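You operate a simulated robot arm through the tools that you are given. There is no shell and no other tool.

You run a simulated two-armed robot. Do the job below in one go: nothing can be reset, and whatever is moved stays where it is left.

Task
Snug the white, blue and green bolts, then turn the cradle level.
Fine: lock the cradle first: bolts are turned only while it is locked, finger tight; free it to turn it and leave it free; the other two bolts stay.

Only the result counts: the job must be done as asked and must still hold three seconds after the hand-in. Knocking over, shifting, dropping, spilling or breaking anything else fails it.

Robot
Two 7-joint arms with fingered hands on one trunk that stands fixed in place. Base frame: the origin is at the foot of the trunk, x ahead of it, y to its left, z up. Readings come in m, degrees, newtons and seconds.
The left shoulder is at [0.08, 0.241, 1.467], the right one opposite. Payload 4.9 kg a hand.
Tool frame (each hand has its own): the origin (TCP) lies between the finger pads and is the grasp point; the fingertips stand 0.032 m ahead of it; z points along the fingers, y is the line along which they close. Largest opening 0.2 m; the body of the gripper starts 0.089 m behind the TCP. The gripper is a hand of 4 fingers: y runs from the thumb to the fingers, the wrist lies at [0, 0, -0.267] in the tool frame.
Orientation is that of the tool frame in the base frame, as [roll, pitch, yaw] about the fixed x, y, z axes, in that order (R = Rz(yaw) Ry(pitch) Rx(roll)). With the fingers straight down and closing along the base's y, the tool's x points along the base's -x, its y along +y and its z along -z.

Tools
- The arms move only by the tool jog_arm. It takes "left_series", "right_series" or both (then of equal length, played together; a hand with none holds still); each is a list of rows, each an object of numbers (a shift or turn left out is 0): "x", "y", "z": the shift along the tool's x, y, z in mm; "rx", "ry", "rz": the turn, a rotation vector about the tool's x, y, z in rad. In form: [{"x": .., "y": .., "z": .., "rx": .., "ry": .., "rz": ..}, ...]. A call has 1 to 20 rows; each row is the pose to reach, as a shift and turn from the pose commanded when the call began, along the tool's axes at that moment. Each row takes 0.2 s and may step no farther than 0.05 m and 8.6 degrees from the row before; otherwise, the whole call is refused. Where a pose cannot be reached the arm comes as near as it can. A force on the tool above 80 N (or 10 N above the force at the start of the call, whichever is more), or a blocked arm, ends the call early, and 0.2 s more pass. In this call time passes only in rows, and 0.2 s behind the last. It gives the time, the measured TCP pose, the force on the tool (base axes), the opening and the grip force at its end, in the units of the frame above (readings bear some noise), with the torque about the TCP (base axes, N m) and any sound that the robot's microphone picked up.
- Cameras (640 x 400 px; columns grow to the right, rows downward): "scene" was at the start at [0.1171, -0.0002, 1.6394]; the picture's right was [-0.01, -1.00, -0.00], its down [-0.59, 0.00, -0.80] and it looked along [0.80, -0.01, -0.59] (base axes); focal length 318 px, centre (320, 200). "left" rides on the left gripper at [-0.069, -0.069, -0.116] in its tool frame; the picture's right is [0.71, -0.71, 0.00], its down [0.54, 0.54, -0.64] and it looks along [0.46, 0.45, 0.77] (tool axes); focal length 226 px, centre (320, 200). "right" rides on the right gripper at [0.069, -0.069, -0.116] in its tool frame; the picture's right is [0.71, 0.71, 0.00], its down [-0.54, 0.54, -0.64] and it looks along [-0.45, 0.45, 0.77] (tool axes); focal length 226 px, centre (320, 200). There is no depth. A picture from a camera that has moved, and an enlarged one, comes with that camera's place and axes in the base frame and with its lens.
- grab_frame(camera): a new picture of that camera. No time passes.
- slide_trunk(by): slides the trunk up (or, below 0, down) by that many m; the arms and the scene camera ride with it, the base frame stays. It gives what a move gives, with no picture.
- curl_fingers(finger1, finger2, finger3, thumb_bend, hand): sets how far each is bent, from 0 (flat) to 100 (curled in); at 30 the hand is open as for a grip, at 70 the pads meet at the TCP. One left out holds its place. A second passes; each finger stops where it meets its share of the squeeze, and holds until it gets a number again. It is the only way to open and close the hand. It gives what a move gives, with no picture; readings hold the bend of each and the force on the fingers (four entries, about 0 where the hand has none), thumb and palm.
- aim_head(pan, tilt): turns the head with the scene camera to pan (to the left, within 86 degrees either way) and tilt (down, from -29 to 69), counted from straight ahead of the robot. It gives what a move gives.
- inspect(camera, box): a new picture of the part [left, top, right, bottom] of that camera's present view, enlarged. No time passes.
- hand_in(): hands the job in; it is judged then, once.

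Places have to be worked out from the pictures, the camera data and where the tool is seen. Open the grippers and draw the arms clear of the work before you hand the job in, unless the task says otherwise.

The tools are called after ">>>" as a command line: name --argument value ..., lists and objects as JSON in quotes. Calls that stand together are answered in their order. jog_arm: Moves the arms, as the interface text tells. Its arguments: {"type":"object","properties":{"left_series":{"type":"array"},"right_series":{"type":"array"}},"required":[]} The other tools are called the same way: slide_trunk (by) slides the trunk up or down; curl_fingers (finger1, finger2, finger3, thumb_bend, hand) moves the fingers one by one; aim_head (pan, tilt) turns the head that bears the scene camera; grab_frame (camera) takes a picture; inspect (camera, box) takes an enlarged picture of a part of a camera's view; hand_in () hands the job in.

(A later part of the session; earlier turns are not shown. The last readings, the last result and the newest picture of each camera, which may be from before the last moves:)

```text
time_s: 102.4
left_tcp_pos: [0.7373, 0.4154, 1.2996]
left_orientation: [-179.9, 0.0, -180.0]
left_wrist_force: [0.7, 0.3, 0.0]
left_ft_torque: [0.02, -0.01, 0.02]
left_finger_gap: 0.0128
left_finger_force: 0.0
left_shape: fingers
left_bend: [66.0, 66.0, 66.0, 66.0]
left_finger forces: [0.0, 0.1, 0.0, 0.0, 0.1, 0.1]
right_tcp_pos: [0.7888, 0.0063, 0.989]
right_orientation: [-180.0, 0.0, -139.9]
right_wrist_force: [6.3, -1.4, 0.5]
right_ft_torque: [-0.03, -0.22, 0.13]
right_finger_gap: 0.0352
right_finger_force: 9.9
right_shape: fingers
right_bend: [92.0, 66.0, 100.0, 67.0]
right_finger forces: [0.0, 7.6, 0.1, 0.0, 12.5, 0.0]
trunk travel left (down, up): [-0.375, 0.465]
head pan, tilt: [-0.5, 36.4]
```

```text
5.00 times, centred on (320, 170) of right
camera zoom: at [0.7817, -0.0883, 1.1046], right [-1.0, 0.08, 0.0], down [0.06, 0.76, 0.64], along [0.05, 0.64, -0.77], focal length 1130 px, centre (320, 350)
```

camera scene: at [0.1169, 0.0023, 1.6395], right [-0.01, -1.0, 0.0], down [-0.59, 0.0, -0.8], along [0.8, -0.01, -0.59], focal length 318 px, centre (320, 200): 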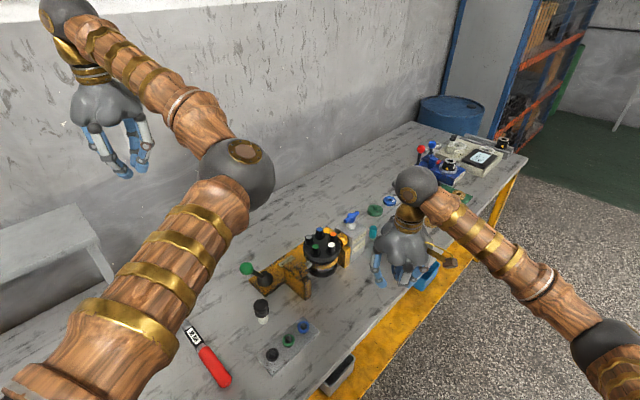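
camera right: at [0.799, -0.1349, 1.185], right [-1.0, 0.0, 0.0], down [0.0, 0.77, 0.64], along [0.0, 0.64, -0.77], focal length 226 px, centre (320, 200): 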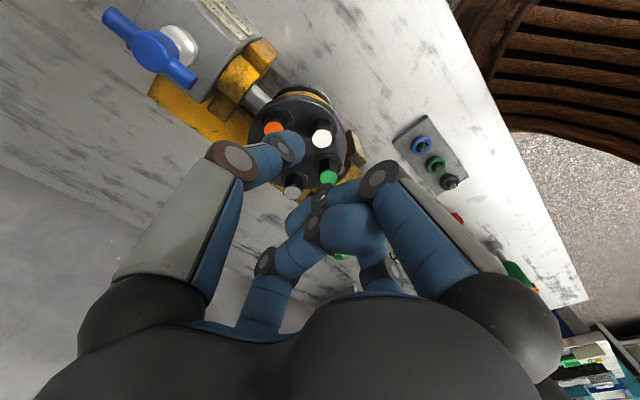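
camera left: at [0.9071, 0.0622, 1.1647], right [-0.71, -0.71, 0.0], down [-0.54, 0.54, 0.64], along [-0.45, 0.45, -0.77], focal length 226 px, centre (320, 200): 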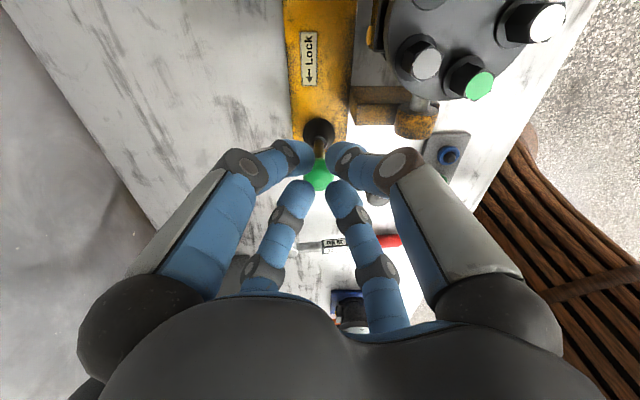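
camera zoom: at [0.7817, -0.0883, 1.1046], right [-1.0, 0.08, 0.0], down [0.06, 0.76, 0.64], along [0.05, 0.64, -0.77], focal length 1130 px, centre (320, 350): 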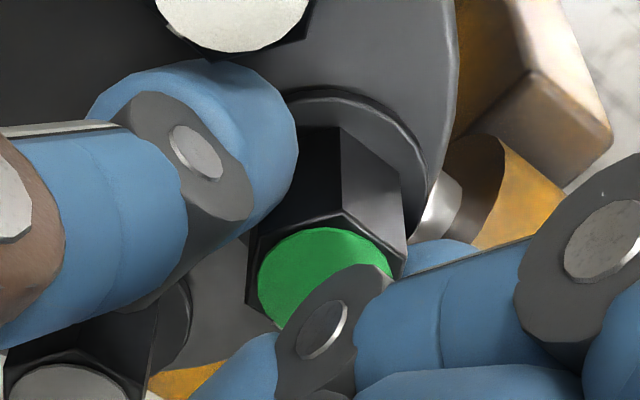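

Torque reaches 0.13 N m with the hex starting to lag: green is seating at ~90°. I re-grip firmly at the arc start and tighten to ≈0.45–0.5 N m in monitored steps.

>>> curl_fingers --hand "right" --finger2 64.5 --thumb_bend 64.5

>>> jog_arm --right_series '[{"rz": -0.137}, {"rz": -0.273}, {"rz": -0.41}, {"rz": -0.547}, {"rz": -0.683}, {"rz": -0.77}]'

>>> curl_fingers --hand "right" --finger2 80 --thumb_bend 80

>>> jog_arm --right_series '[{"rz": 0.07}, {"rz": 0.14}]'

>>> jog_arm --right_series '[{"rz": 0.07}, {"rz": 0.14}]'

>>> inspect --camera "right" --box '[270, 130, 370, 210]'

```text
time_s: 103.4
left_tcp_pos: [0.7375, 0.4173, 1.2999]
left_orientation: [180.0, 0.1, 180.0]
left_wrist_force: [0.1, 0.3, -0.1]
left_ft_torque: [-0.01, 0.03, 0.0]
left_finger_gap: 0.0127
left_finger_force: 0.1
left_shape: fingers
left_bend: [66.0, 66.0, 66.0, 66.0]
left_finger forces: [0.0, 0.0, 0.1, 0.0, 0.0, 0.0]
right_tcp_pos: [0.7884, 0.0075, 0.9894]
right_orientation: [-179.9, -0.1, -139.7]
right_wrist_force: [0.2, -0.2, 1.0]
right_ft_torque: [-0.03, 0.02, 0.0]
right_finger_gap: 0.0383
right_finger_force: 0.2
right_shape: fingers
right_bend: [92.0, 64.0, 100.0, 64.0]
right_finger forces: [0.0, 0.1, 0.1, 0.0, 0.0, 0.1]
trunk travel left (down, up): [-0.375, 0.465]
head pan, tilt: [-0.5, 36.4]
```

```text
time_s: 104.8
left_tcp_pos: [0.7384, 0.4163, 1.2991]
left_orientation: [-179.9, 0.0, -179.9]
left_wrist_force: [0.0, 0.2, 0.3]
left_ft_torque: [0.01, 0.02, 0.0]
left_finger_gap: 0.0122
left_finger_force: 0.0
left_shape: fingers
left_bend: [66.0, 66.0, 66.0, 66.0]
left_finger forces: [0.1, 0.1, 0.0, 0.0, 0.0, 0.1]
right_tcp_pos: [0.787, 0.0071, 0.9891]
right_orientation: [-180.0, -0.1, -95.4]
right_wrist_force: [-0.1, 0.3, -0.2]
right_ft_torque: [-0.01, -0.02, 0.0]
right_finger_gap: 0.0382
right_finger_force: 0.0
right_shape: fingers
right_bend: [92.0, 64.0, 100.0, 64.0]
right_finger forces: [0.1, 0.1, 0.0, 0.0, 0.0, 0.1]
trunk travel left (down, up): [-0.375, 0.465]
head pan, tilt: [-0.5, 36.4]
```

```text
time_s: 105.8
left_tcp_pos: [0.739, 0.4155, 1.2986]
left_orientation: [180.0, -0.1, -180.0]
left_wrist_force: [0.7, 0.5, 0.8]
left_ft_torque: [0.01, 0.04, 0.01]
left_finger_gap: 0.0123
left_finger_force: 0.0
left_shape: fingers
left_bend: [66.0, 66.0, 66.0, 66.0]
left_finger forces: [0.0, 0.0, 0.0, 0.0, 0.0, 0.0]
right_tcp_pos: [0.7899, 0.0073, 0.988]
right_orientation: [179.9, 0.0, -95.6]
right_wrist_force: [11.0, -1.7, -5.0]
right_ft_torque: [0.01, -0.11, -0.02]
right_finger_gap: 0.0326
right_finger_force: 14.8
right_shape: fingers
right_bend: [92.0, 66.0, 100.0, 67.0]
right_finger forces: [0.1, 9.8, 0.0, 0.0, 20.1, 0.0]
trunk travel left (down, up): [-0.375, 0.465]
head pan, tilt: [-0.5, 36.4]
```

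```text
time_s: 106.4
left_tcp_pos: [0.7388, 0.4158, 1.2975]
left_orientation: [179.9, -0.1, 180.0]
left_wrist_force: [-0.3, 0.1, 0.0]
left_ft_torque: [0.01, 0.03, -0.01]
left_finger_gap: 0.0126
left_finger_force: 0.1
left_shape: fingers
left_bend: [66.0, 66.0, 66.0, 66.0]
left_finger forces: [0.0, 0.0, 0.0, 0.0, 0.0, 0.1]
right_tcp_pos: [0.7911, 0.0073, 0.9886]
right_orientation: [179.9, -0.2, -103.6]
right_wrist_force: [11.0, 0.2, -4.5]
right_ft_torque: [0.04, -0.14, 0.06]
right_finger_gap: 0.0326
right_finger_force: 13.9
right_shape: fingers
right_bend: [92.0, 66.0, 100.0, 67.0]
right_finger forces: [0.0, 8.7, 0.0, 0.0, 19.2, 0.1]
trunk travel left (down, up): [-0.375, 0.465]
head pan, tilt: [-0.5, 36.4]
```

```text
time_s: 107.0
left_tcp_pos: [0.7404, 0.4161, 1.2986]
left_orientation: [180.0, -0.1, -180.0]
left_wrist_force: [-0.7, -0.2, -0.1]
left_ft_torque: [-0.02, 0.0, -0.02]
left_finger_gap: 0.0122
left_finger_force: 0.0
left_shape: fingers
left_bend: [66.0, 66.0, 66.0, 66.0]
left_finger forces: [0.1, 0.1, 0.0, 0.0, 0.0, 0.0]
right_tcp_pos: [0.7898, 0.0069, 0.9882]
right_orientation: [179.9, 0.0, -111.6]
right_wrist_force: [13.2, 1.8, -4.2]
right_ft_torque: [0.1, -0.23, 0.16]
right_finger_gap: 0.0321
right_finger_force: 14.9
right_shape: fingers
right_bend: [92.0, 66.0, 100.0, 67.0]
right_finger forces: [0.1, 8.7, 0.0, 0.1, 20.7, 0.0]
trunk travel left (down, up): [-0.375, 0.465]
head pan, tilt: [-0.5, 36.4]
```

```text
5.00 times, centred on (320, 170) of right
camera zoom: at [0.8298, -0.0801, 1.1038], right [-0.92, -0.4, 0.0], down [-0.3, 0.7, 0.64], along [-0.26, 0.59, -0.77], focal length 1130 px, centre (320, 350)
```

zoom: 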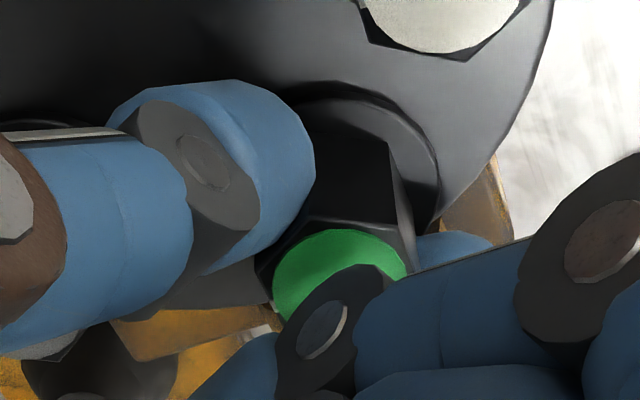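

Green's hex is stationary while torque builds (0.16). I keep going to about 0.45 N m.

>>> jog_arm --right_series '[{"rz": 0.07}, {"rz": 0.14}]'

>>> jog_arm --right_series '[{"rz": 0.07}, {"rz": 0.14}]'

>>> inspect --camera "right" --box '[270, 130, 370, 210]'

```text
time_s: 107.6
left_tcp_pos: [0.7391, 0.4158, 1.2981]
left_orientation: [179.9, -0.2, 180.0]
left_wrist_force: [-0.1, -0.2, 0.1]
left_ft_torque: [0.0, -0.02, -0.02]
left_finger_gap: 0.0126
left_finger_force: 0.0
left_shape: fingers
left_bend: [66.0, 66.0, 66.0, 66.0]
left_finger forces: [0.0, 0.0, 0.0, 0.0, 0.0, 0.1]
right_tcp_pos: [0.7902, 0.0077, 0.9887]
right_orientation: [179.9, -0.1, -119.6]
right_wrist_force: [15.1, 4.2, -3.9]
right_ft_torque: [0.18, -0.3, 0.24]
right_finger_gap: 0.032
right_finger_force: 16.3
right_shape: fingers
right_bend: [92.0, 66.0, 100.0, 67.0]
right_finger forces: [0.1, 9.2, 0.0, 0.0, 23.3, 0.0]
trunk travel left (down, up): [-0.375, 0.465]
head pan, tilt: [-0.5, 36.4]
```

```text
time_s: 108.2
left_tcp_pos: [0.7406, 0.4167, 1.2978]
left_orientation: [-180.0, -0.3, -179.9]
left_wrist_force: [0.3, -0.6, -0.8]
left_ft_torque: [0.02, -0.01, -0.02]
left_finger_gap: 0.0127
left_finger_force: 0.0
left_shape: fingers
left_bend: [66.0, 66.0, 66.0, 66.0]
left_finger forces: [0.0, 0.1, 0.0, 0.0, 0.1, 0.0]
right_tcp_pos: [0.7905, 0.0086, 0.9876]
right_orientation: [179.9, -0.1, -127.7]
right_wrist_force: [19.6, 4.8, -4.6]
right_ft_torque: [0.18, -0.4, 0.29]
right_finger_gap: 0.032
right_finger_force: 18.5
right_shape: fingers
right_bend: [92.0, 66.0, 100.0, 67.0]
right_finger forces: [0.0, 9.8, 0.0, 0.0, 26.2, 0.1]
trunk travel left (down, up): [-0.375, 0.465]
head pan, tilt: [-0.5, 36.4]
```

```text
5.00 times, centred on (320, 170) of right
camera zoom: at [0.8044, -0.0871, 1.1034], right [-0.99, -0.13, 0.0], down [-0.1, 0.76, 0.64], along [-0.08, 0.64, -0.77], focal length 1130 px, centre (320, 350)
```

zoom: 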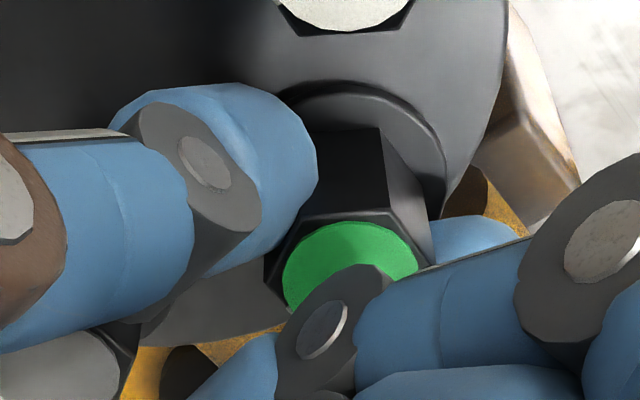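

0.29 N m, hex unmoving. Two more small steps complete the tightening.

>>> jog_arm --right_series '[{"rz": 0.06}, {"rz": 0.12}]'

>>> jog_arm --right_series '[{"rz": 0.05}]'

>>> inspect --camera "right" --box '[270, 130, 370, 210]'

```text
time_s: 108.8
left_tcp_pos: [0.7411, 0.4161, 1.2973]
left_orientation: [-179.9, -0.2, 180.0]
left_wrist_force: [-0.2, -0.7, -0.8]
left_ft_torque: [-0.01, 0.0, -0.02]
left_finger_gap: 0.0125
left_finger_force: 0.1
left_shape: fingers
left_bend: [66.0, 66.0, 66.0, 66.0]
left_finger forces: [0.1, 0.0, 0.1, 0.1, 0.0, 0.0]
right_tcp_pos: [0.7915, 0.0079, 0.9882]
right_orientation: [-179.9, -0.1, -134.6]
right_wrist_force: [23.4, 4.6, -5.7]
right_ft_torque: [0.19, -0.5, 0.36]
right_finger_gap: 0.0315
right_finger_force: 20.2
right_shape: fingers
right_bend: [92.0, 66.0, 100.0, 67.0]
right_finger forces: [0.0, 10.1, 0.1, 0.0, 29.6, 0.0]
trunk travel left (down, up): [-0.375, 0.465]
head pan, tilt: [-0.5, 36.4]
```

```text
time_s: 109.2
left_tcp_pos: [0.7412, 0.4164, 1.2971]
left_orientation: [-180.0, -0.1, 180.0]
left_wrist_force: [0.5, 0.2, -0.9]
left_ft_torque: [0.02, 0.0, 0.01]
left_finger_gap: 0.0125
left_finger_force: 0.1
left_shape: fingers
left_bend: [66.0, 66.0, 66.0, 66.0]
left_finger forces: [0.0, 0.1, 0.1, 0.0, 0.0, 0.1]
right_tcp_pos: [0.792, 0.0083, 0.9871]
right_orientation: [179.8, -0.2, -137.5]
right_wrist_force: [22.1, 4.2, -4.8]
right_ft_torque: [0.17, -0.53, 0.41]
right_finger_gap: 0.0316
right_finger_force: 20.3
right_shape: fingers
right_bend: [92.0, 66.0, 100.0, 67.0]
right_finger forces: [0.1, 10.6, 0.0, 0.1, 30.1, 0.1]
trunk travel left (down, up): [-0.375, 0.465]
head pan, tilt: [-0.5, 36.4]
```

```text
5.00 times, centred on (320, 170) of right
camera zoom: at [0.7886, -0.0884, 1.103], right [-1.0, 0.04, 0.0], down [0.03, 0.77, 0.64], along [0.02, 0.64, -0.77], focal length 1130 px, centre (320, 350)
```

zoom: 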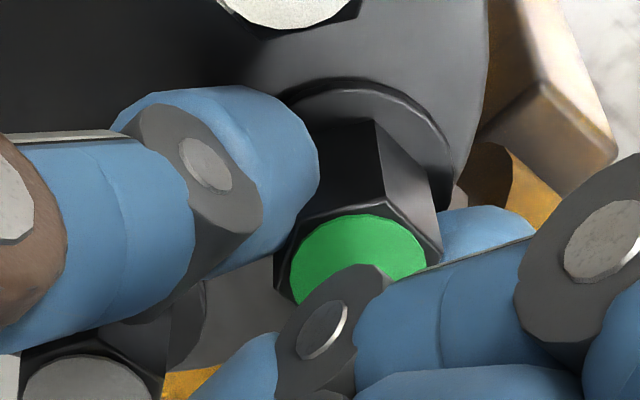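

All three bolts are seated at ≈0.4–0.5 N m. I release green, lift straight up and move the right hand away to the right side.

>>> curl_fingers --hand "right" --finger2 62 --thumb_bend 62

>>> jog_arm --right_series '[{"z": -20}, {"z": -45}, {"z": -80}, {"z": -120}, {"x": 21, "y": -38, "z": -140, "rz": 0.12}, {"x": 42, "y": -75, "z": -140, "rz": 0.24}, {"x": 63, "y": -113, "z": -140, "rz": 0.37}, {"x": 83, "y": -150, "z": -140, "rz": 0.49}, {"x": 104, "y": -188, "z": -140, "rz": 0.62}, {"x": 125, "y": -225, "z": -140, "rz": 0.742}]'

>>> inspect --camera "scene" --box '[240, 200, 370, 300]'

>>> grab_frame --camera "scene"

```text
time_s: 110.2
left_tcp_pos: [0.7368, 0.4155, 1.3007]
left_orientation: [-180.0, 0.0, 180.0]
left_wrist_force: [-0.1, -0.3, -0.1]
left_ft_torque: [0.03, -0.02, 0.02]
left_finger_gap: 0.0124
left_finger_force: 0.1
left_shape: fingers
left_bend: [66.0, 66.0, 66.0, 66.0]
left_finger forces: [0.1, 0.0, 0.1, 0.0, 0.1, 0.1]
right_tcp_pos: [0.788, 0.0062, 0.9899]
right_orientation: [180.0, 0.1, -137.3]
right_wrist_force: [0.2, 0.4, 0.1]
right_ft_torque: [-0.02, 0.0, 0.0]
right_finger_gap: 0.0419
right_finger_force: 0.0
right_shape: fingers
right_bend: [92.0, 62.0, 100.0, 62.0]
right_finger forces: [0.1, 0.0, 0.1, 0.0, 0.1, 0.0]
trunk travel left (down, up): [-0.375, 0.465]
head pan, tilt: [-0.5, 36.4]
```

```text
time_s: 112.4
left_tcp_pos: [0.7374, 0.4148, 1.2999]
left_orientation: [179.9, -0.1, -179.9]
left_wrist_force: [0.5, 0.3, -0.4]
left_ft_torque: [0.04, 0.03, 0.0]
left_finger_gap: 0.0126
left_finger_force: 0.0
left_shape: fingers
left_bend: [66.0, 66.0, 66.0, 66.0]
left_finger forces: [0.0, 0.0, 0.1, 0.0, 0.0, 0.0]
right_tcp_pos: [0.85, -0.2443, 1.1283]
right_orientation: [179.9, -0.1, -179.9]
right_wrist_force: [-0.2, 0.5, -0.1]
right_ft_torque: [-0.02, -0.02, 0.0]
right_finger_gap: 0.042
right_finger_force: 0.0
right_shape: fingers
right_bend: [92.0, 62.0, 100.0, 62.0]
right_finger forces: [0.0, 0.0, 0.0, 0.1, 0.0, 0.0]
trunk travel left (down, up): [-0.375, 0.465]
head pan, tilt: [-0.5, 36.4]
```

```text
4.00 times, centred on (305, 250) of scene
camera zoom: at [0.1171, -0.0015, 1.6394], right [-0.01, -1.0, 0.0], down [-0.59, 0.01, -0.8], along [0.8, -0.01, -0.59], focal length 1274 px, centre (380, 0)
```

zoom: 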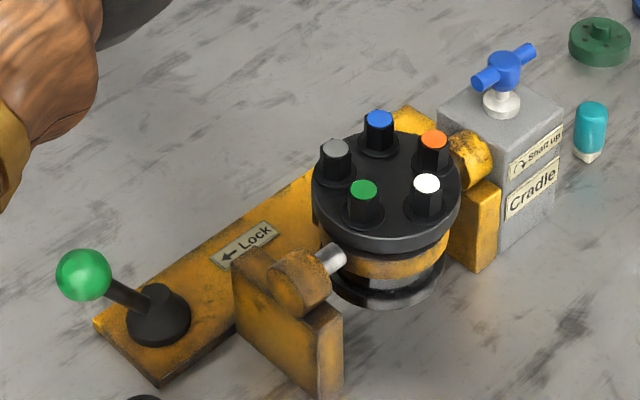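

```text
taken
camera scene: at [0.1171, -0.0015, 1.6394], right [-0.01, -1.0, 0.0], down [-0.59, 0.01, -0.8], along [0.8, -0.01, -0.59], focal length 318 px, centre (320, 200)
```

scene: 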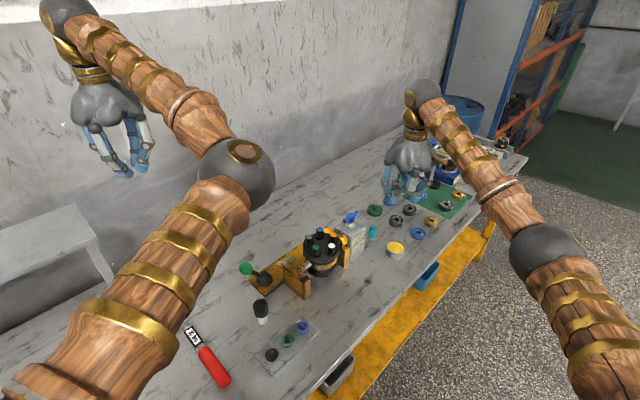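

The lever still leans to the locked side. Now I bring the left probe to the outer side of the knob to push it back upright (free).

>>> jog_arm --left_series '[{"x": 7, "y": -40}, {"x": 14, "y": -80}, {"x": 20, "y": -120}, {"x": 27, "y": -157}, {"x": 27, "y": -157, "z": 45}, {"x": 27, "y": -157, "z": 90}, {"x": 27, "y": -157, "z": 135}, {"x": 27, "y": -157, "z": 180}, {"x": 27, "y": -157, "z": 225}, {"x": 27, "y": -157, "z": 255}]'

>>> inspect --camera "left" --box '[200, 0, 440, 180]'

>>> grab_frame --camera "left"

```text
time_s: 114.6
left_tcp_pos: [0.7095, 0.2583, 1.0432]
left_orientation: [-179.9, 0.0, -179.9]
left_wrist_force: [-0.6, -0.1, -0.1]
left_ft_torque: [0.01, 0.02, -0.05]
left_finger_gap: 0.0125
left_finger_force: 0.1
left_shape: fingers
left_bend: [66.0, 66.0, 66.0, 66.0]
left_finger forces: [0.1, 0.0, 0.0, 0.0, 0.0, 0.0]
right_tcp_pos: [0.8485, -0.2421, 1.1285]
right_orientation: [-180.0, -0.1, -179.8]
right_wrist_force: [0.6, 0.7, 0.1]
right_ft_torque: [0.02, -0.02, 0.0]
right_finger_gap: 0.0419
right_finger_force: 0.0
right_shape: fingers
right_bend: [92.0, 62.0, 100.0, 62.0]
right_finger forces: [0.0, 0.0, 0.0, 0.1, 0.0, 0.0]
trunk travel left (down, up): [-0.375, 0.465]
head pan, tilt: [-0.5, 36.4]
```

```text
2.22 times, centred on (320, 90) of left
camera zoom: at [0.7793, 0.1895, 1.1601], right [-0.71, -0.71, 0.0], down [-0.54, 0.54, 0.64], along [-0.46, 0.45, -0.77], focal length 502 px, centre (320, 444)
```

zoom: 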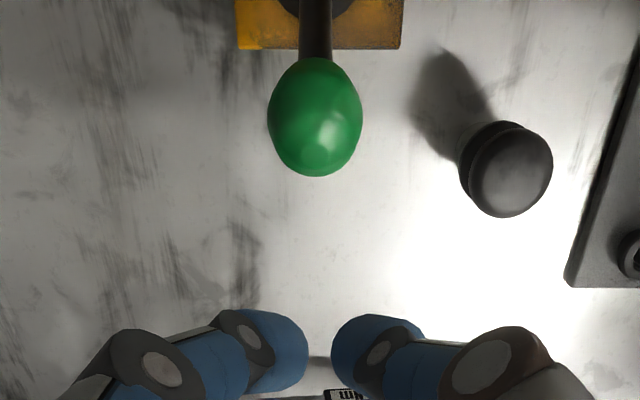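

```text
taken
camera left: at [0.7793, 0.1895, 1.1601], right [-0.71, -0.71, 0.0], down [-0.54, 0.54, 0.64], along [-0.46, 0.45, -0.77], focal length 226 px, centre (320, 200)
```

left: 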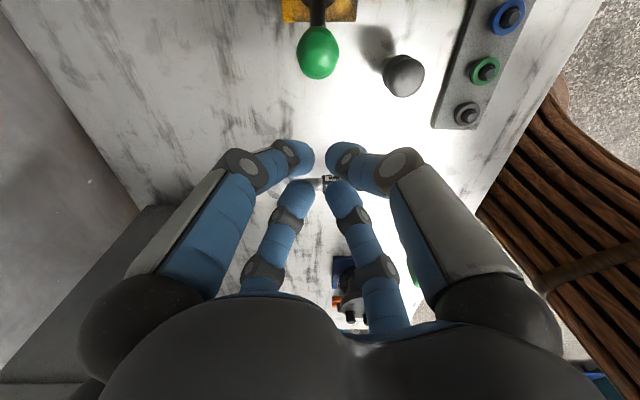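

The knob is ~70 mm ahead of the probe along the free direction, path clear. I lower to knob height and push back toward the drum in steps.

>>> jog_arm --left_series '[{"z": 40}, {"z": 80}, {"z": 110}, {"x": -10, "y": -10, "z": 110}, {"x": -20, "y": -20, "z": 110}, {"x": -30, "y": -30, "z": 108}, {"x": -37, "y": -37, "z": 106}, {"x": -44, "y": -44, "z": 103}]'

>>> inspect --camera "left" --box '[200, 0, 440, 180]'

>>> inspect --camera "scene" --box '[220, 200, 370, 300]'

```text
time_s: 116.4
left_tcp_pos: [0.7552, 0.2142, 0.9408]
left_orientation: [-179.9, 0.0, 180.0]
left_wrist_force: [-2.5, 2.1, 3.3]
left_ft_torque: [-0.03, -0.04, 0.01]
left_finger_gap: 0.0137
left_finger_force: 2.8
left_shape: fingers
left_bend: [67.0, 66.0, 66.0, 66.0]
left_finger forces: [3.5, 0.0, 0.0, 0.0, 2.0, 0.1]
right_tcp_pos: [0.8489, -0.2434, 1.1281]
right_orientation: [180.0, -0.1, -179.9]
right_wrist_force: [0.1, -0.5, 0.0]
right_ft_torque: [0.0, 0.05, 0.03]
right_finger_gap: 0.042
right_finger_force: 0.0
right_shape: fingers
right_bend: [92.0, 62.0, 100.0, 62.0]
right_finger forces: [0.0, 0.0, 0.1, 0.1, 0.0, 0.0]
trunk travel left (down, up): [-0.375, 0.465]
head pan, tilt: [-0.5, 36.4]
```

```text
2.22 times, centred on (320, 90) of left
camera zoom: at [0.8234, 0.1445, 1.0577], right [-0.71, -0.71, 0.0], down [-0.54, 0.54, 0.64], along [-0.45, 0.45, -0.77], focal length 502 px, centre (320, 444)
```

zoom: 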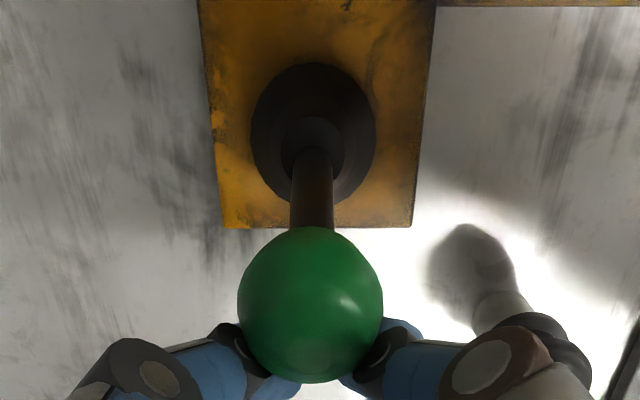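

```text
4.00 times, centred on (295, 250) of scene
camera zoom: at [0.1178, -0.0002, 1.6393], right [-0.01, -1.0, 0.0], down [-0.59, 0.0, -0.8], along [0.8, -0.01, -0.59], focal length 1274 px, centre (420, 0)
```

zoom: 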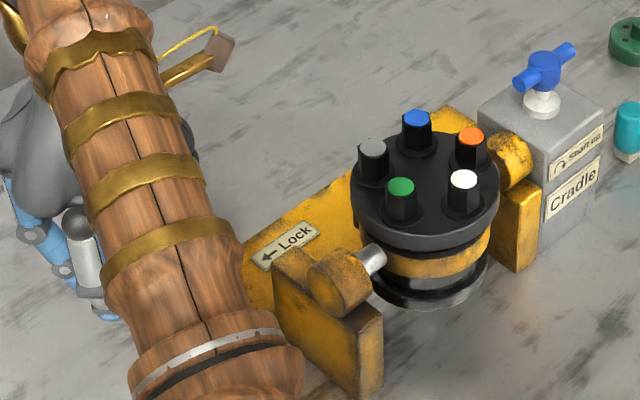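

In contact and the lever is coming up. I push on in small steps until it reaches upright or a stop.

>>> jog_arm --left_series '[{"x": -5, "y": -5, "z": -1}, {"x": -10, "y": -10, "z": -2}]'

>>> jog_arm --left_series '[{"x": -5, "y": -5, "z": -1}, {"x": -10, "y": -10, "z": -1}]'

>>> inspect --camera "left" --box '[200, 0, 440, 180]'

```text
time_s: 117.0
left_tcp_pos: [0.763, 0.2046, 0.9427]
left_orientation: [179.9, 0.0, -179.9]
left_wrist_force: [0.4, 2.1, 1.6]
left_ft_torque: [0.04, -0.09, 0.08]
left_finger_gap: 0.0136
left_finger_force: 1.0
left_shape: fingers
left_bend: [66.0, 66.0, 66.0, 66.0]
left_finger forces: [2.0, 0.0, 0.0, 0.0, 0.0, 0.1]
right_tcp_pos: [0.8495, -0.2425, 1.1285]
right_orientation: [180.0, -0.1, -179.9]
right_wrist_force: [-0.2, -1.2, 0.8]
right_ft_torque: [0.0, 0.01, -0.02]
right_finger_gap: 0.042
right_finger_force: 0.0
right_shape: fingers
right_bend: [92.0, 62.0, 100.0, 62.0]
right_finger forces: [0.0, 0.1, 0.1, 0.0, 0.1, 0.0]
trunk travel left (down, up): [-0.375, 0.465]
head pan, tilt: [-0.5, 36.4]
```

```text
time_s: 117.6
left_tcp_pos: [0.7716, 0.1956, 0.9441]
left_orientation: [-180.0, 0.0, -179.9]
left_wrist_force: [-9.9, 7.7, -3.6]
left_ft_torque: [0.13, 0.16, -0.08]
left_finger_gap: 0.013
left_finger_force: 6.7
left_shape: fingers
left_bend: [67.0, 66.0, 66.0, 66.0]
left_finger forces: [4.4, 0.0, 0.0, 0.0, 8.4, 0.0]
right_tcp_pos: [0.8477, -0.241, 1.1312]
right_orientation: [-179.9, 0.0, -179.7]
right_wrist_force: [0.0, 0.0, 0.2]
right_ft_torque: [-0.02, -0.02, 0.02]
right_finger_gap: 0.0419
right_finger_force: 0.0
right_shape: fingers
right_bend: [92.0, 62.0, 100.0, 62.0]
right_finger forces: [0.0, 0.0, 0.1, 0.0, 0.0, 0.0]
trunk travel left (down, up): [-0.375, 0.465]
head pan, tilt: [-0.5, 36.4]
```

```text
2.22 times, centred on (320, 90) of left
camera zoom: at [0.8404, 0.1277, 1.0609], right [-0.71, -0.71, 0.0], down [-0.54, 0.54, 0.64], along [-0.46, 0.45, -0.77], focal length 502 px, centre (320, 444)
```

zoom: 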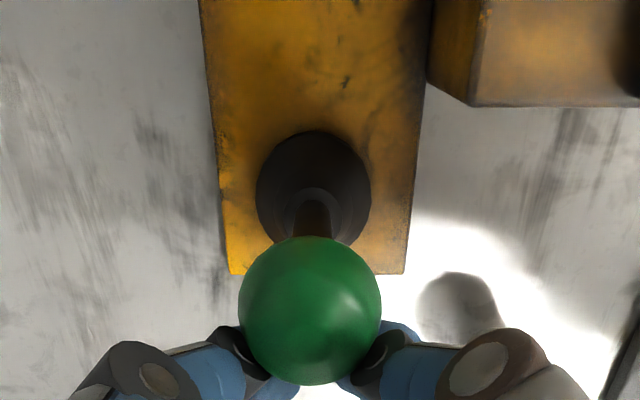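

Force jumped to 13 N with the knob back at its original upright place – that's the free stop. I nudge slightly, then back off, lift and retract the left arm.

>>> jog_arm --left_series '[{"x": -2, "y": -2}]'

>>> jog_arm --left_series '[{"x": 10, "y": 10}, {"x": 25, "y": 25}, {"x": 25, "y": 25, "z": -40}, {"x": 25, "y": 25, "z": -90}, {"x": 25, "y": 25, "z": -140}, {"x": 25, "y": 25, "z": -190}, {"x": 25, "y": 25, "z": -240}, {"x": 25, "y": 25, "z": -290}, {"x": 25, "y": 25, "z": -340}, {"x": 28, "y": 65, "z": -355}, {"x": 30, "y": 105, "z": -355}, {"x": 32, "y": 145, "z": -355}, {"x": 34, "y": 185, "z": -355}, {"x": 34, "y": 222, "z": -355}]'

>>> inspect --camera "scene" --box '[240, 200, 370, 300]'

```text
time_s: 118.0
left_tcp_pos: [0.7719, 0.1955, 0.9452]
left_orientation: [-179.9, -0.3, -179.8]
left_wrist_force: [-27.5, 12.6, -7.3]
left_ft_torque: [0.26, 0.43, -0.3]
left_finger_gap: 0.0131
left_finger_force: 15.4
left_shape: fingers
left_bend: [67.0, 66.0, 66.0, 67.0]
left_finger forces: [6.3, 0.1, 0.0, 0.0, 24.3, 0.0]
right_tcp_pos: [0.8455, -0.2411, 1.131]
right_orientation: [-179.9, 0.0, -179.8]
right_wrist_force: [-0.3, -0.5, 0.5]
right_ft_torque: [-0.03, -0.04, 0.0]
right_finger_gap: 0.0417
right_finger_force: 0.0
right_shape: fingers
right_bend: [92.0, 62.0, 100.0, 62.0]
right_finger forces: [0.1, 0.0, 0.0, 0.0, 0.0, 0.0]
trunk travel left (down, up): [-0.375, 0.465]
head pan, tilt: [-0.5, 36.4]
```

```text
time_s: 121.0
left_tcp_pos: [0.7418, 0.4173, 1.2974]
left_orientation: [-179.9, 0.1, -179.9]
left_wrist_force: [0.7, 0.0, 0.0]
left_ft_torque: [-0.03, 0.02, 0.02]
left_finger_gap: 0.0122
left_finger_force: 0.1
left_shape: fingers
left_bend: [66.0, 66.0, 66.0, 66.0]
left_finger forces: [0.1, 0.0, 0.0, 0.0, 0.0, 0.0]
right_tcp_pos: [0.8495, -0.2405, 1.1292]
right_orientation: [-179.9, -0.1, -179.8]
right_wrist_force: [0.2, 0.2, 0.4]
right_ft_torque: [-0.08, -0.02, 0.0]
right_finger_gap: 0.0417
right_finger_force: 0.1
right_shape: fingers
right_bend: [92.0, 62.0, 100.0, 62.0]
right_finger forces: [0.0, 0.0, 0.0, 0.1, 0.0, 0.1]
trunk travel left (down, up): [-0.375, 0.465]
head pan, tilt: [-0.5, 36.4]
```

```text
4.00 times, centred on (305, 250) of scene
camera zoom: at [0.1176, 0.0024, 1.6394], right [-0.01, -1.0, 0.0], down [-0.59, 0.0, -0.8], along [0.8, -0.01, -0.59], focal length 1274 px, centre (380, 0)
```

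zoom: 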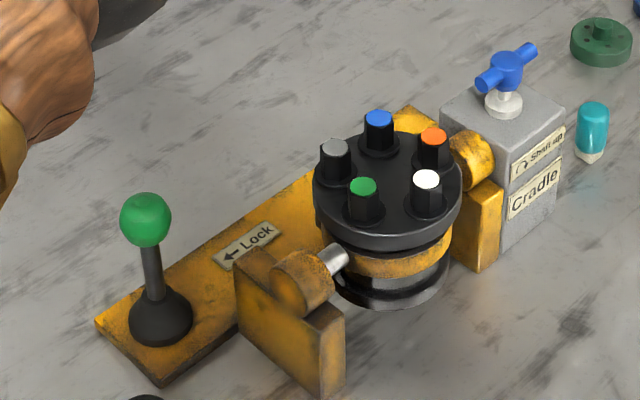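

The lever stands upright (free) as at the start. For the T-handle I reshape the right hand: thumb/finger2 at 62 as drivers and fingers 1/3 half-open out of the bar's way, then check.

>>> curl_fingers --hand "right" --finger1 52 --finger2 62 --finger3 52 --thumb_bend 62

>>> jog_arm --right_series '[{"x": -7, "y": 11, "rz": -0.138}, {"x": -14, "y": 22, "rz": -0.276}, {"x": -20, "y": 33, "rz": -0.414}, {"x": -27, "y": 44, "rz": -0.552}, {"x": -34, "y": 55, "rz": -0.69}, {"x": -41, "y": 66, "rz": -0.828}, {"x": -48, "y": 77, "z": 5, "rz": -0.966}, {"x": -55, "y": 88, "z": 15, "rz": -1.104}, {"x": -61, "y": 99, "z": 25, "rz": -1.242}, {"x": -68, "y": 110, "z": 35, "rz": -1.38}, {"x": -75, "y": 121, "z": 45, "rz": -1.518}, {"x": -82, "y": 132, "z": 55, "rz": -1.656}]'

>>> grab_frame --camera "right"

>>> inspect --camera "scene" --box '[290, 150, 410, 260]'

```text
time_s: 122.0
left_tcp_pos: [0.7416, 0.4136, 1.299]
left_orientation: [-179.9, 0.0, 179.9]
left_wrist_force: [1.0, 0.5, 0.1]
left_ft_torque: [0.01, 0.04, 0.03]
left_finger_gap: 0.0123
left_finger_force: 0.0
left_shape: fingers
left_bend: [66.0, 66.0, 66.0, 66.0]
left_finger forces: [0.1, 0.0, 0.0, 0.0, 0.0, 0.0]
right_tcp_pos: [0.8486, -0.2422, 1.129]
right_orientation: [180.0, 0.0, -179.8]
right_wrist_force: [0.4, -0.1, -0.2]
right_ft_torque: [0.01, -0.04, -0.01]
right_finger_gap: 0.0463
right_finger_force: 0.0
right_shape: fingers
right_bend: [52.0, 62.0, 52.0, 62.0]
right_finger forces: [0.0, 0.0, 0.1, 0.0, 0.0, 0.0]
trunk travel left (down, up): [-0.375, 0.465]
head pan, tilt: [-0.5, 36.4]
```

```text
time_s: 124.6
left_tcp_pos: [0.7408, 0.416, 1.2987]
left_orientation: [-179.8, 0.0, -179.9]
left_wrist_force: [0.3, 0.0, 0.7]
left_ft_torque: [-0.02, -0.01, 0.02]
left_finger_gap: 0.0124
left_finger_force: 0.0
left_shape: fingers
left_bend: [66.0, 66.0, 66.0, 66.0]
left_finger forces: [0.1, 0.1, 0.1, 0.1, 0.0, 0.0]
right_tcp_pos: [0.9304, -0.1096, 1.0729]
right_orientation: [180.0, -0.1, -84.9]
right_wrist_force: [0.0, 0.7, 0.7]
right_ft_torque: [0.0, 0.02, -0.02]
right_finger_gap: 0.0465
right_finger_force: 0.0
right_shape: fingers
right_bend: [52.0, 62.0, 52.0, 62.0]
right_finger forces: [0.0, 0.0, 0.0, 0.0, 0.1, 0.1]
trunk travel left (down, up): [-0.375, 0.465]
head pan, tilt: [-0.5, 36.4]
```

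```text
taken
camera right: at [1.0059, -0.1708, 1.19], right [-0.64, -0.77, 0.0], down [-0.59, 0.49, 0.64], along [-0.49, 0.41, -0.77], focal length 226 px, centre (320, 200)
```

right: 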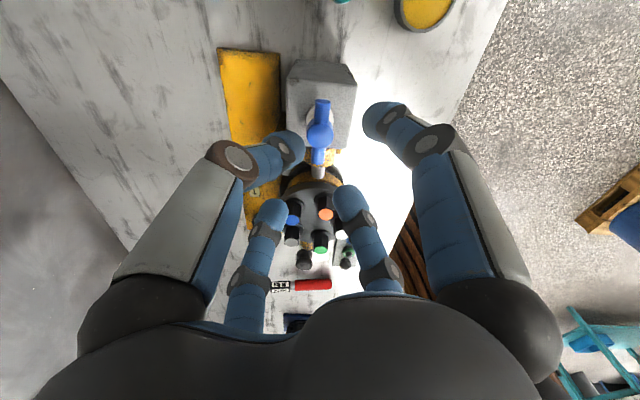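

```text
3.64 times, centred on (350, 205) of scene
camera zoom: at [0.1171, 0.0016, 1.6394], right [-0.01, -1.0, 0.0], down [-0.59, 0.0, -0.8], along [0.8, -0.01, -0.59], focal length 1158 px, centre (211, 182)
```

zoom: 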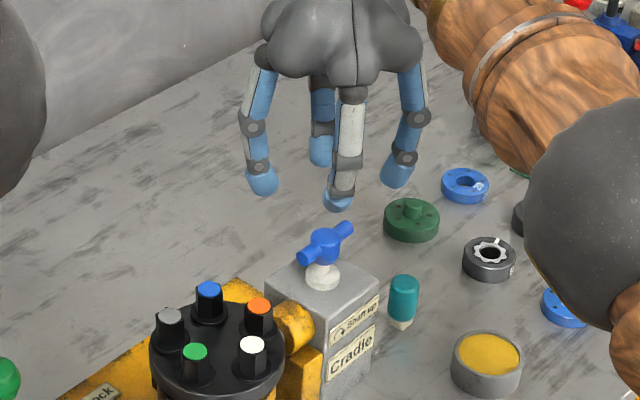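

The handle's hub is right below at (0.9316,−0.108), bar at ~140°. The driver fingers straddle it at ~45°; I lower so the fingertips pass below the bar.

>>> jog_arm --right_series '[{"x": -0.5, "y": -1.3, "z": 35}, {"x": -0.5, "y": -1.3, "z": 60}, {"x": -0.5, "y": -1.3, "z": 78}, {"x": -0.5, "y": -1.3, "z": 88}, {"x": -0.5, "y": -1.3, "z": 95}]'

>>> inspect --camera "right" --box '[230, 80, 410, 240]'

>>> inspect --camera "scene" --box '[300, 180, 390, 260]'

```text
time_s: 125.8
left_tcp_pos: [0.7412, 0.4146, 1.2994]
left_orientation: [-179.8, 0.0, -180.0]
left_wrist_force: [0.2, 0.5, 0.0]
left_ft_torque: [0.0, 0.01, -0.01]
left_finger_gap: 0.0125
left_finger_force: 0.0
left_shape: fingers
left_bend: [66.0, 66.0, 66.0, 66.0]
left_finger forces: [0.0, 0.0, 0.0, 0.1, 0.1, 0.1]
right_tcp_pos: [0.9261, -0.1099, 0.979]
right_orientation: [179.9, 0.0, -84.9]
right_wrist_force: [-0.1, 0.8, -0.6]
right_ft_torque: [-0.02, 0.0, 0.04]
right_finger_gap: 0.0465
right_finger_force: 0.1
right_shape: fingers
right_bend: [52.0, 62.0, 52.0, 62.0]
right_finger forces: [0.0, 0.0, 0.0, 0.0, 0.0, 0.0]
right hand out of reach, approached as far as the arm can: row 4, 5
trunk travel left (down, up): [-0.375, 0.465]
head pan, tilt: [-0.5, 36.4]
```

```text
2.50 times, centred on (320, 160) of right
camera zoom: at [1.0026, -0.1719, 1.0943], right [-0.64, -0.77, 0.0], down [-0.59, 0.49, 0.64], along [-0.49, 0.41, -0.77], focal length 565 px, centre (320, 300)
```

zoom: 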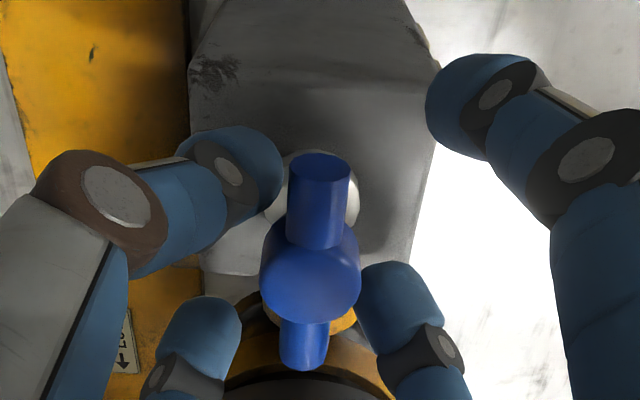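

```text
5.00 times, centred on (345, 220) of scene
camera zoom: at [0.1172, 0.0005, 1.6394], right [-0.01, -1.0, 0.0], down [-0.59, 0.0, -0.8], along [0.8, -0.01, -0.59], focal length 1592 px, centre (195, 100)
```

zoom: 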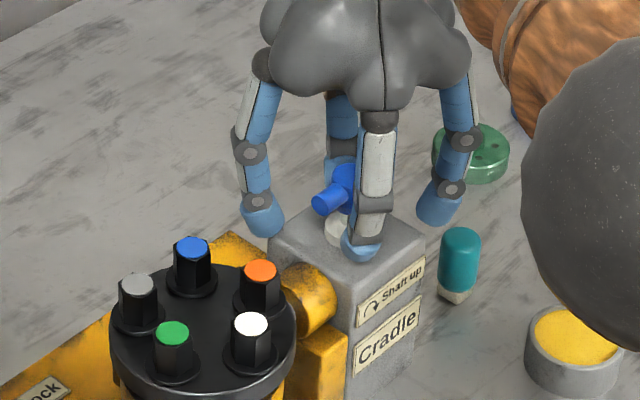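

The arm is at its reach limit here (5 mm short). I lift both hands 170 mm and lower the trunk by 170 mm to gain reach.

>>> jog_arm --left_series '[{"z": -40}, {"z": -80}, {"z": -120}, {"z": -170}]' --right_series '[{"z": -40}, {"z": -80}, {"z": -120}, {"z": -170}]'

>>> slide_trunk --by -0.15

>>> grab_frame --camera "scene"

>>> grab_frame --camera "right"

```text
time_s: 126.8
left_tcp_pos: [0.7363, 0.4157, 1.4715]
left_orientation: [-179.9, 0.1, 179.9]
left_wrist_force: [-0.3, -0.5, -0.6]
left_ft_torque: [0.0, -0.06, -0.02]
left_finger_gap: 0.0124
left_finger_force: 0.0
left_shape: fingers
left_bend: [66.0, 66.0, 66.0, 66.0]
left_finger forces: [0.0, 0.0, 0.1, 0.0, 0.0, 0.1]
right_tcp_pos: [0.9244, -0.1109, 1.15]
right_orientation: [-179.9, -0.1, -85.0]
right_wrist_force: [-0.6, 0.5, 0.0]
right_ft_torque: [-0.01, -0.08, -0.01]
right_finger_gap: 0.0468
right_finger_force: 0.0
right_shape: fingers
right_bend: [52.0, 62.0, 52.0, 62.0]
right_finger forces: [0.1, 0.0, 0.0, 0.0, 0.1, 0.1]
trunk travel left (down, up): [-0.375, 0.465]
head pan, tilt: [-0.5, 36.4]
```

```text
time_s: 128.6
left_tcp_pos: [0.7407, 0.4159, 1.3205]
left_orientation: [179.9, 0.0, -179.9]
left_wrist_force: [-0.1, 0.2, 0.4]
left_ft_torque: [0.07, 0.0, 0.0]
left_finger_gap: 0.0127
left_finger_force: 0.1
left_shape: fingers
left_bend: [66.0, 66.0, 66.0, 66.0]
left_finger forces: [0.0, 0.0, 0.0, 0.1, 0.1, 0.1]
right_tcp_pos: [0.9261, -0.1105, 0.999]
right_orientation: [179.9, 0.0, -85.1]
right_wrist_force: [-0.2, -0.7, -0.3]
right_ft_torque: [-0.01, -0.03, 0.0]
right_finger_gap: 0.0468
right_finger_force: 0.1
right_shape: fingers
right_bend: [52.0, 62.0, 52.0, 62.0]
right_finger forces: [0.0, 0.0, 0.1, 0.1, 0.0, 0.0]
trunk travel left (down, up): [-0.225, 0.615]
head pan, tilt: [-0.5, 36.4]
```

```text
taken
camera scene: at [0.1165, 0.0, 1.4896], right [-0.01, -1.0, 0.0], down [-0.59, 0.0, -0.8], along [0.8, -0.01, -0.59], focal length 318 px, centre (320, 200)
```

scene: 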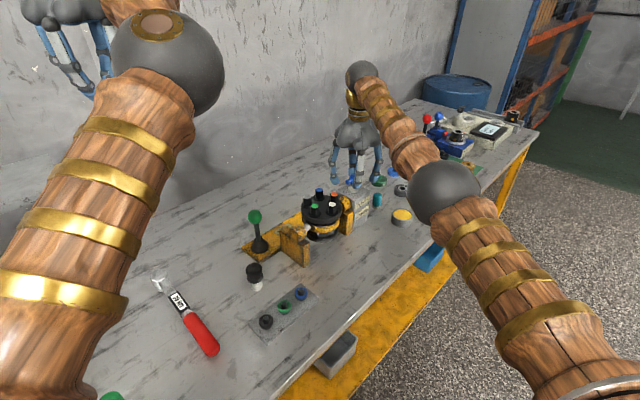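

```text
taken
camera right: at [1.0026, -0.1721, 1.1143], right [-0.64, -0.77, 0.0], down [-0.59, 0.49, 0.64], along [-0.49, 0.41, -0.77], focal length 226 px, centre (320, 200)
```

right: 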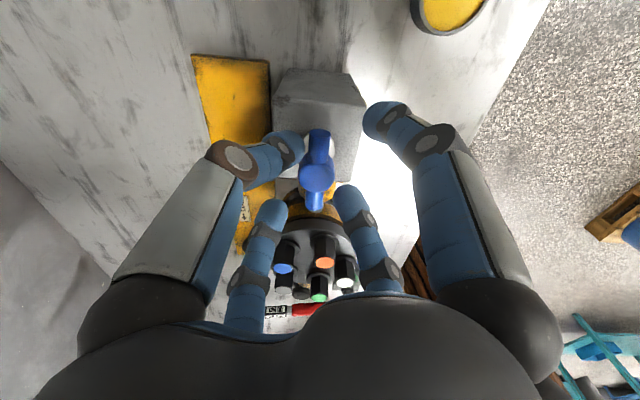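

The hand is now at z≈1.0 with more reach. I shift 5.5 mm outward and lower the last 20 mm around the handle.

>>> jog_arm --right_series '[{"x": -1.5, "y": -5.7}, {"x": -1.5, "y": -5.7, "z": 10}, {"x": -1.5, "y": -5.7, "z": 20}]'

>>> inspect --camera "right" --box '[230, 80, 410, 240]'

```text
time_s: 129.3
left_tcp_pos: [0.7416, 0.415, 1.3177]
left_orientation: [-180.0, -0.1, 180.0]
left_wrist_force: [-0.6, 0.4, 1.1]
left_ft_torque: [0.0, 0.05, 0.02]
left_finger_gap: 0.0125
left_finger_force: 0.0
left_shape: fingers
left_bend: [66.0, 66.0, 66.0, 66.0]
left_finger forces: [0.1, 0.0, 0.0, 0.0, 0.0, 0.0]
right_tcp_pos: [0.9324, -0.109, 0.9782]
right_orientation: [179.9, -0.1, -85.0]
right_wrist_force: [-0.2, 0.4, 0.0]
right_ft_torque: [-0.02, 0.0, 0.01]
right_finger_gap: 0.0466
right_finger_force: 0.0
right_shape: fingers
right_bend: [52.0, 62.0, 52.0, 62.0]
right_finger forces: [0.1, 0.1, 0.1, 0.0, 0.0, 0.0]
trunk travel left (down, up): [-0.225, 0.615]
head pan, tilt: [-0.5, 36.4]
```

```text
2.50 times, centred on (320, 160) of right
camera zoom: at [1.0089, -0.1708, 1.0935], right [-0.64, -0.77, 0.0], down [-0.59, 0.49, 0.64], along [-0.49, 0.41, -0.77], focal length 565 px, centre (320, 300)
```

zoom: 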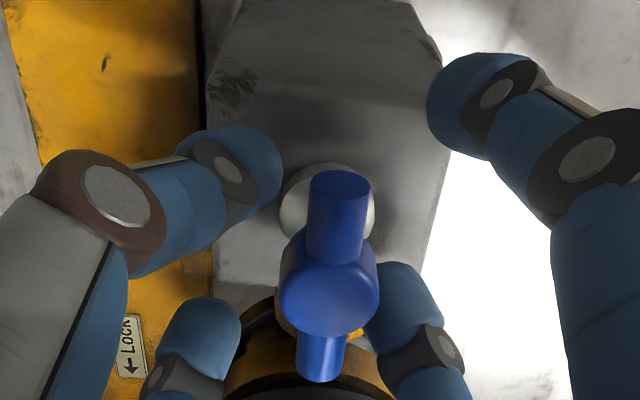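

The handle sits centred between the fingers. I rotate clockwise (the "Shaft up" arrow) in steps and watch torque and the drum.

>>> jog_arm --right_series '[{"rz": 0.1}, {"rz": 0.2}, {"rz": 0.3}]'

>>> jog_arm --right_series '[{"rz": 0.1}, {"rz": 0.2}, {"rz": 0.3}]'

>>> inspect --camera "right" --box '[230, 80, 410, 240]'

>>> inspect --camera "scene" --box '[240, 150, 400, 270]'

```text
time_s: 130.2
left_tcp_pos: [0.7414, 0.4155, 1.3197]
left_orientation: [180.0, 0.0, 180.0]
left_wrist_force: [0.0, -0.6, -0.4]
left_ft_torque: [-0.01, -0.01, 0.01]
left_finger_gap: 0.0123
left_finger_force: 0.0
left_shape: fingers
left_bend: [66.0, 66.0, 66.0, 66.0]
left_finger forces: [0.0, 0.0, 0.0, 0.0, 0.1, 0.1]
right_tcp_pos: [0.932, -0.1087, 0.9785]
right_orientation: [-179.9, -0.1, -102.2]
right_wrist_force: [-0.7, 0.5, -0.5]
right_ft_torque: [-0.01, -0.05, 0.04]
right_finger_gap: 0.0469
right_finger_force: 0.2
right_shape: fingers
right_bend: [52.0, 62.0, 52.0, 62.0]
right_finger forces: [0.0, 0.0, 0.0, 0.0, 0.1, 0.0]
trunk travel left (down, up): [-0.225, 0.615]
head pan, tilt: [-0.5, 36.4]
```

```text
time_s: 130.9
left_tcp_pos: [0.741, 0.4149, 1.3201]
left_orientation: [-180.0, 0.1, 180.0]
left_wrist_force: [-1.0, 0.2, -0.2]
left_ft_torque: [0.02, -0.01, -0.01]
left_finger_gap: 0.0126
left_finger_force: 0.0
left_shape: fingers
left_bend: [66.0, 66.0, 66.0, 66.0]
left_finger forces: [0.0, 0.0, 0.1, 0.0, 0.1, 0.0]
right_tcp_pos: [0.932, -0.1082, 0.9788]
right_orientation: [-180.0, 0.0, -119.4]
right_wrist_force: [0.0, -0.9, -0.8]
right_ft_torque: [0.0, 0.0, 0.11]
right_finger_gap: 0.0469
right_finger_force: 1.4
right_shape: fingers
right_bend: [52.0, 61.0, 52.0, 62.0]
right_finger forces: [0.0, 1.6, 0.0, 0.0, 0.9, 0.0]
trunk travel left (down, up): [-0.225, 0.615]
head pan, tilt: [-0.5, 36.4]
```

```text
2.50 times, centred on (320, 160) of right
camera zoom: at [0.9602, -0.2014, 1.0938], right [-0.96, -0.27, 0.0], down [-0.2, 0.74, 0.64], along [-0.17, 0.62, -0.77], focal length 565 px, centre (320, 300)
```

zoom: 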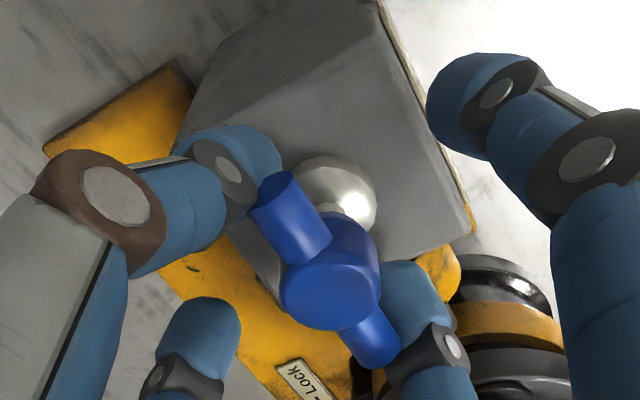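

```text
3.33 times, centred on (320, 210) of scene
camera zoom: at [0.1171, -0.0001, 1.4894], right [-0.01, -1.0, 0.0], down [-0.59, 0.0, -0.8], along [0.8, -0.01, -0.59], focal length 1061 px, centre (320, 167)
```

zoom: 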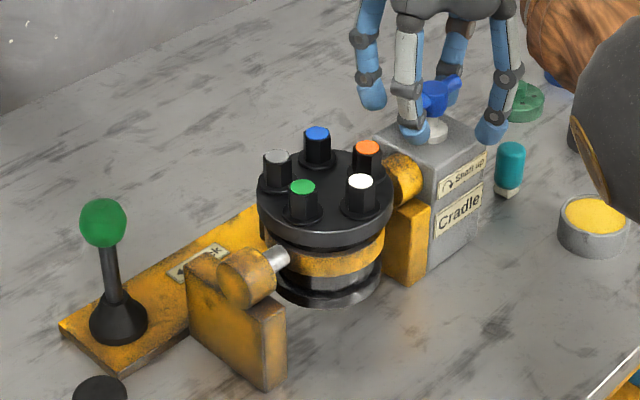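

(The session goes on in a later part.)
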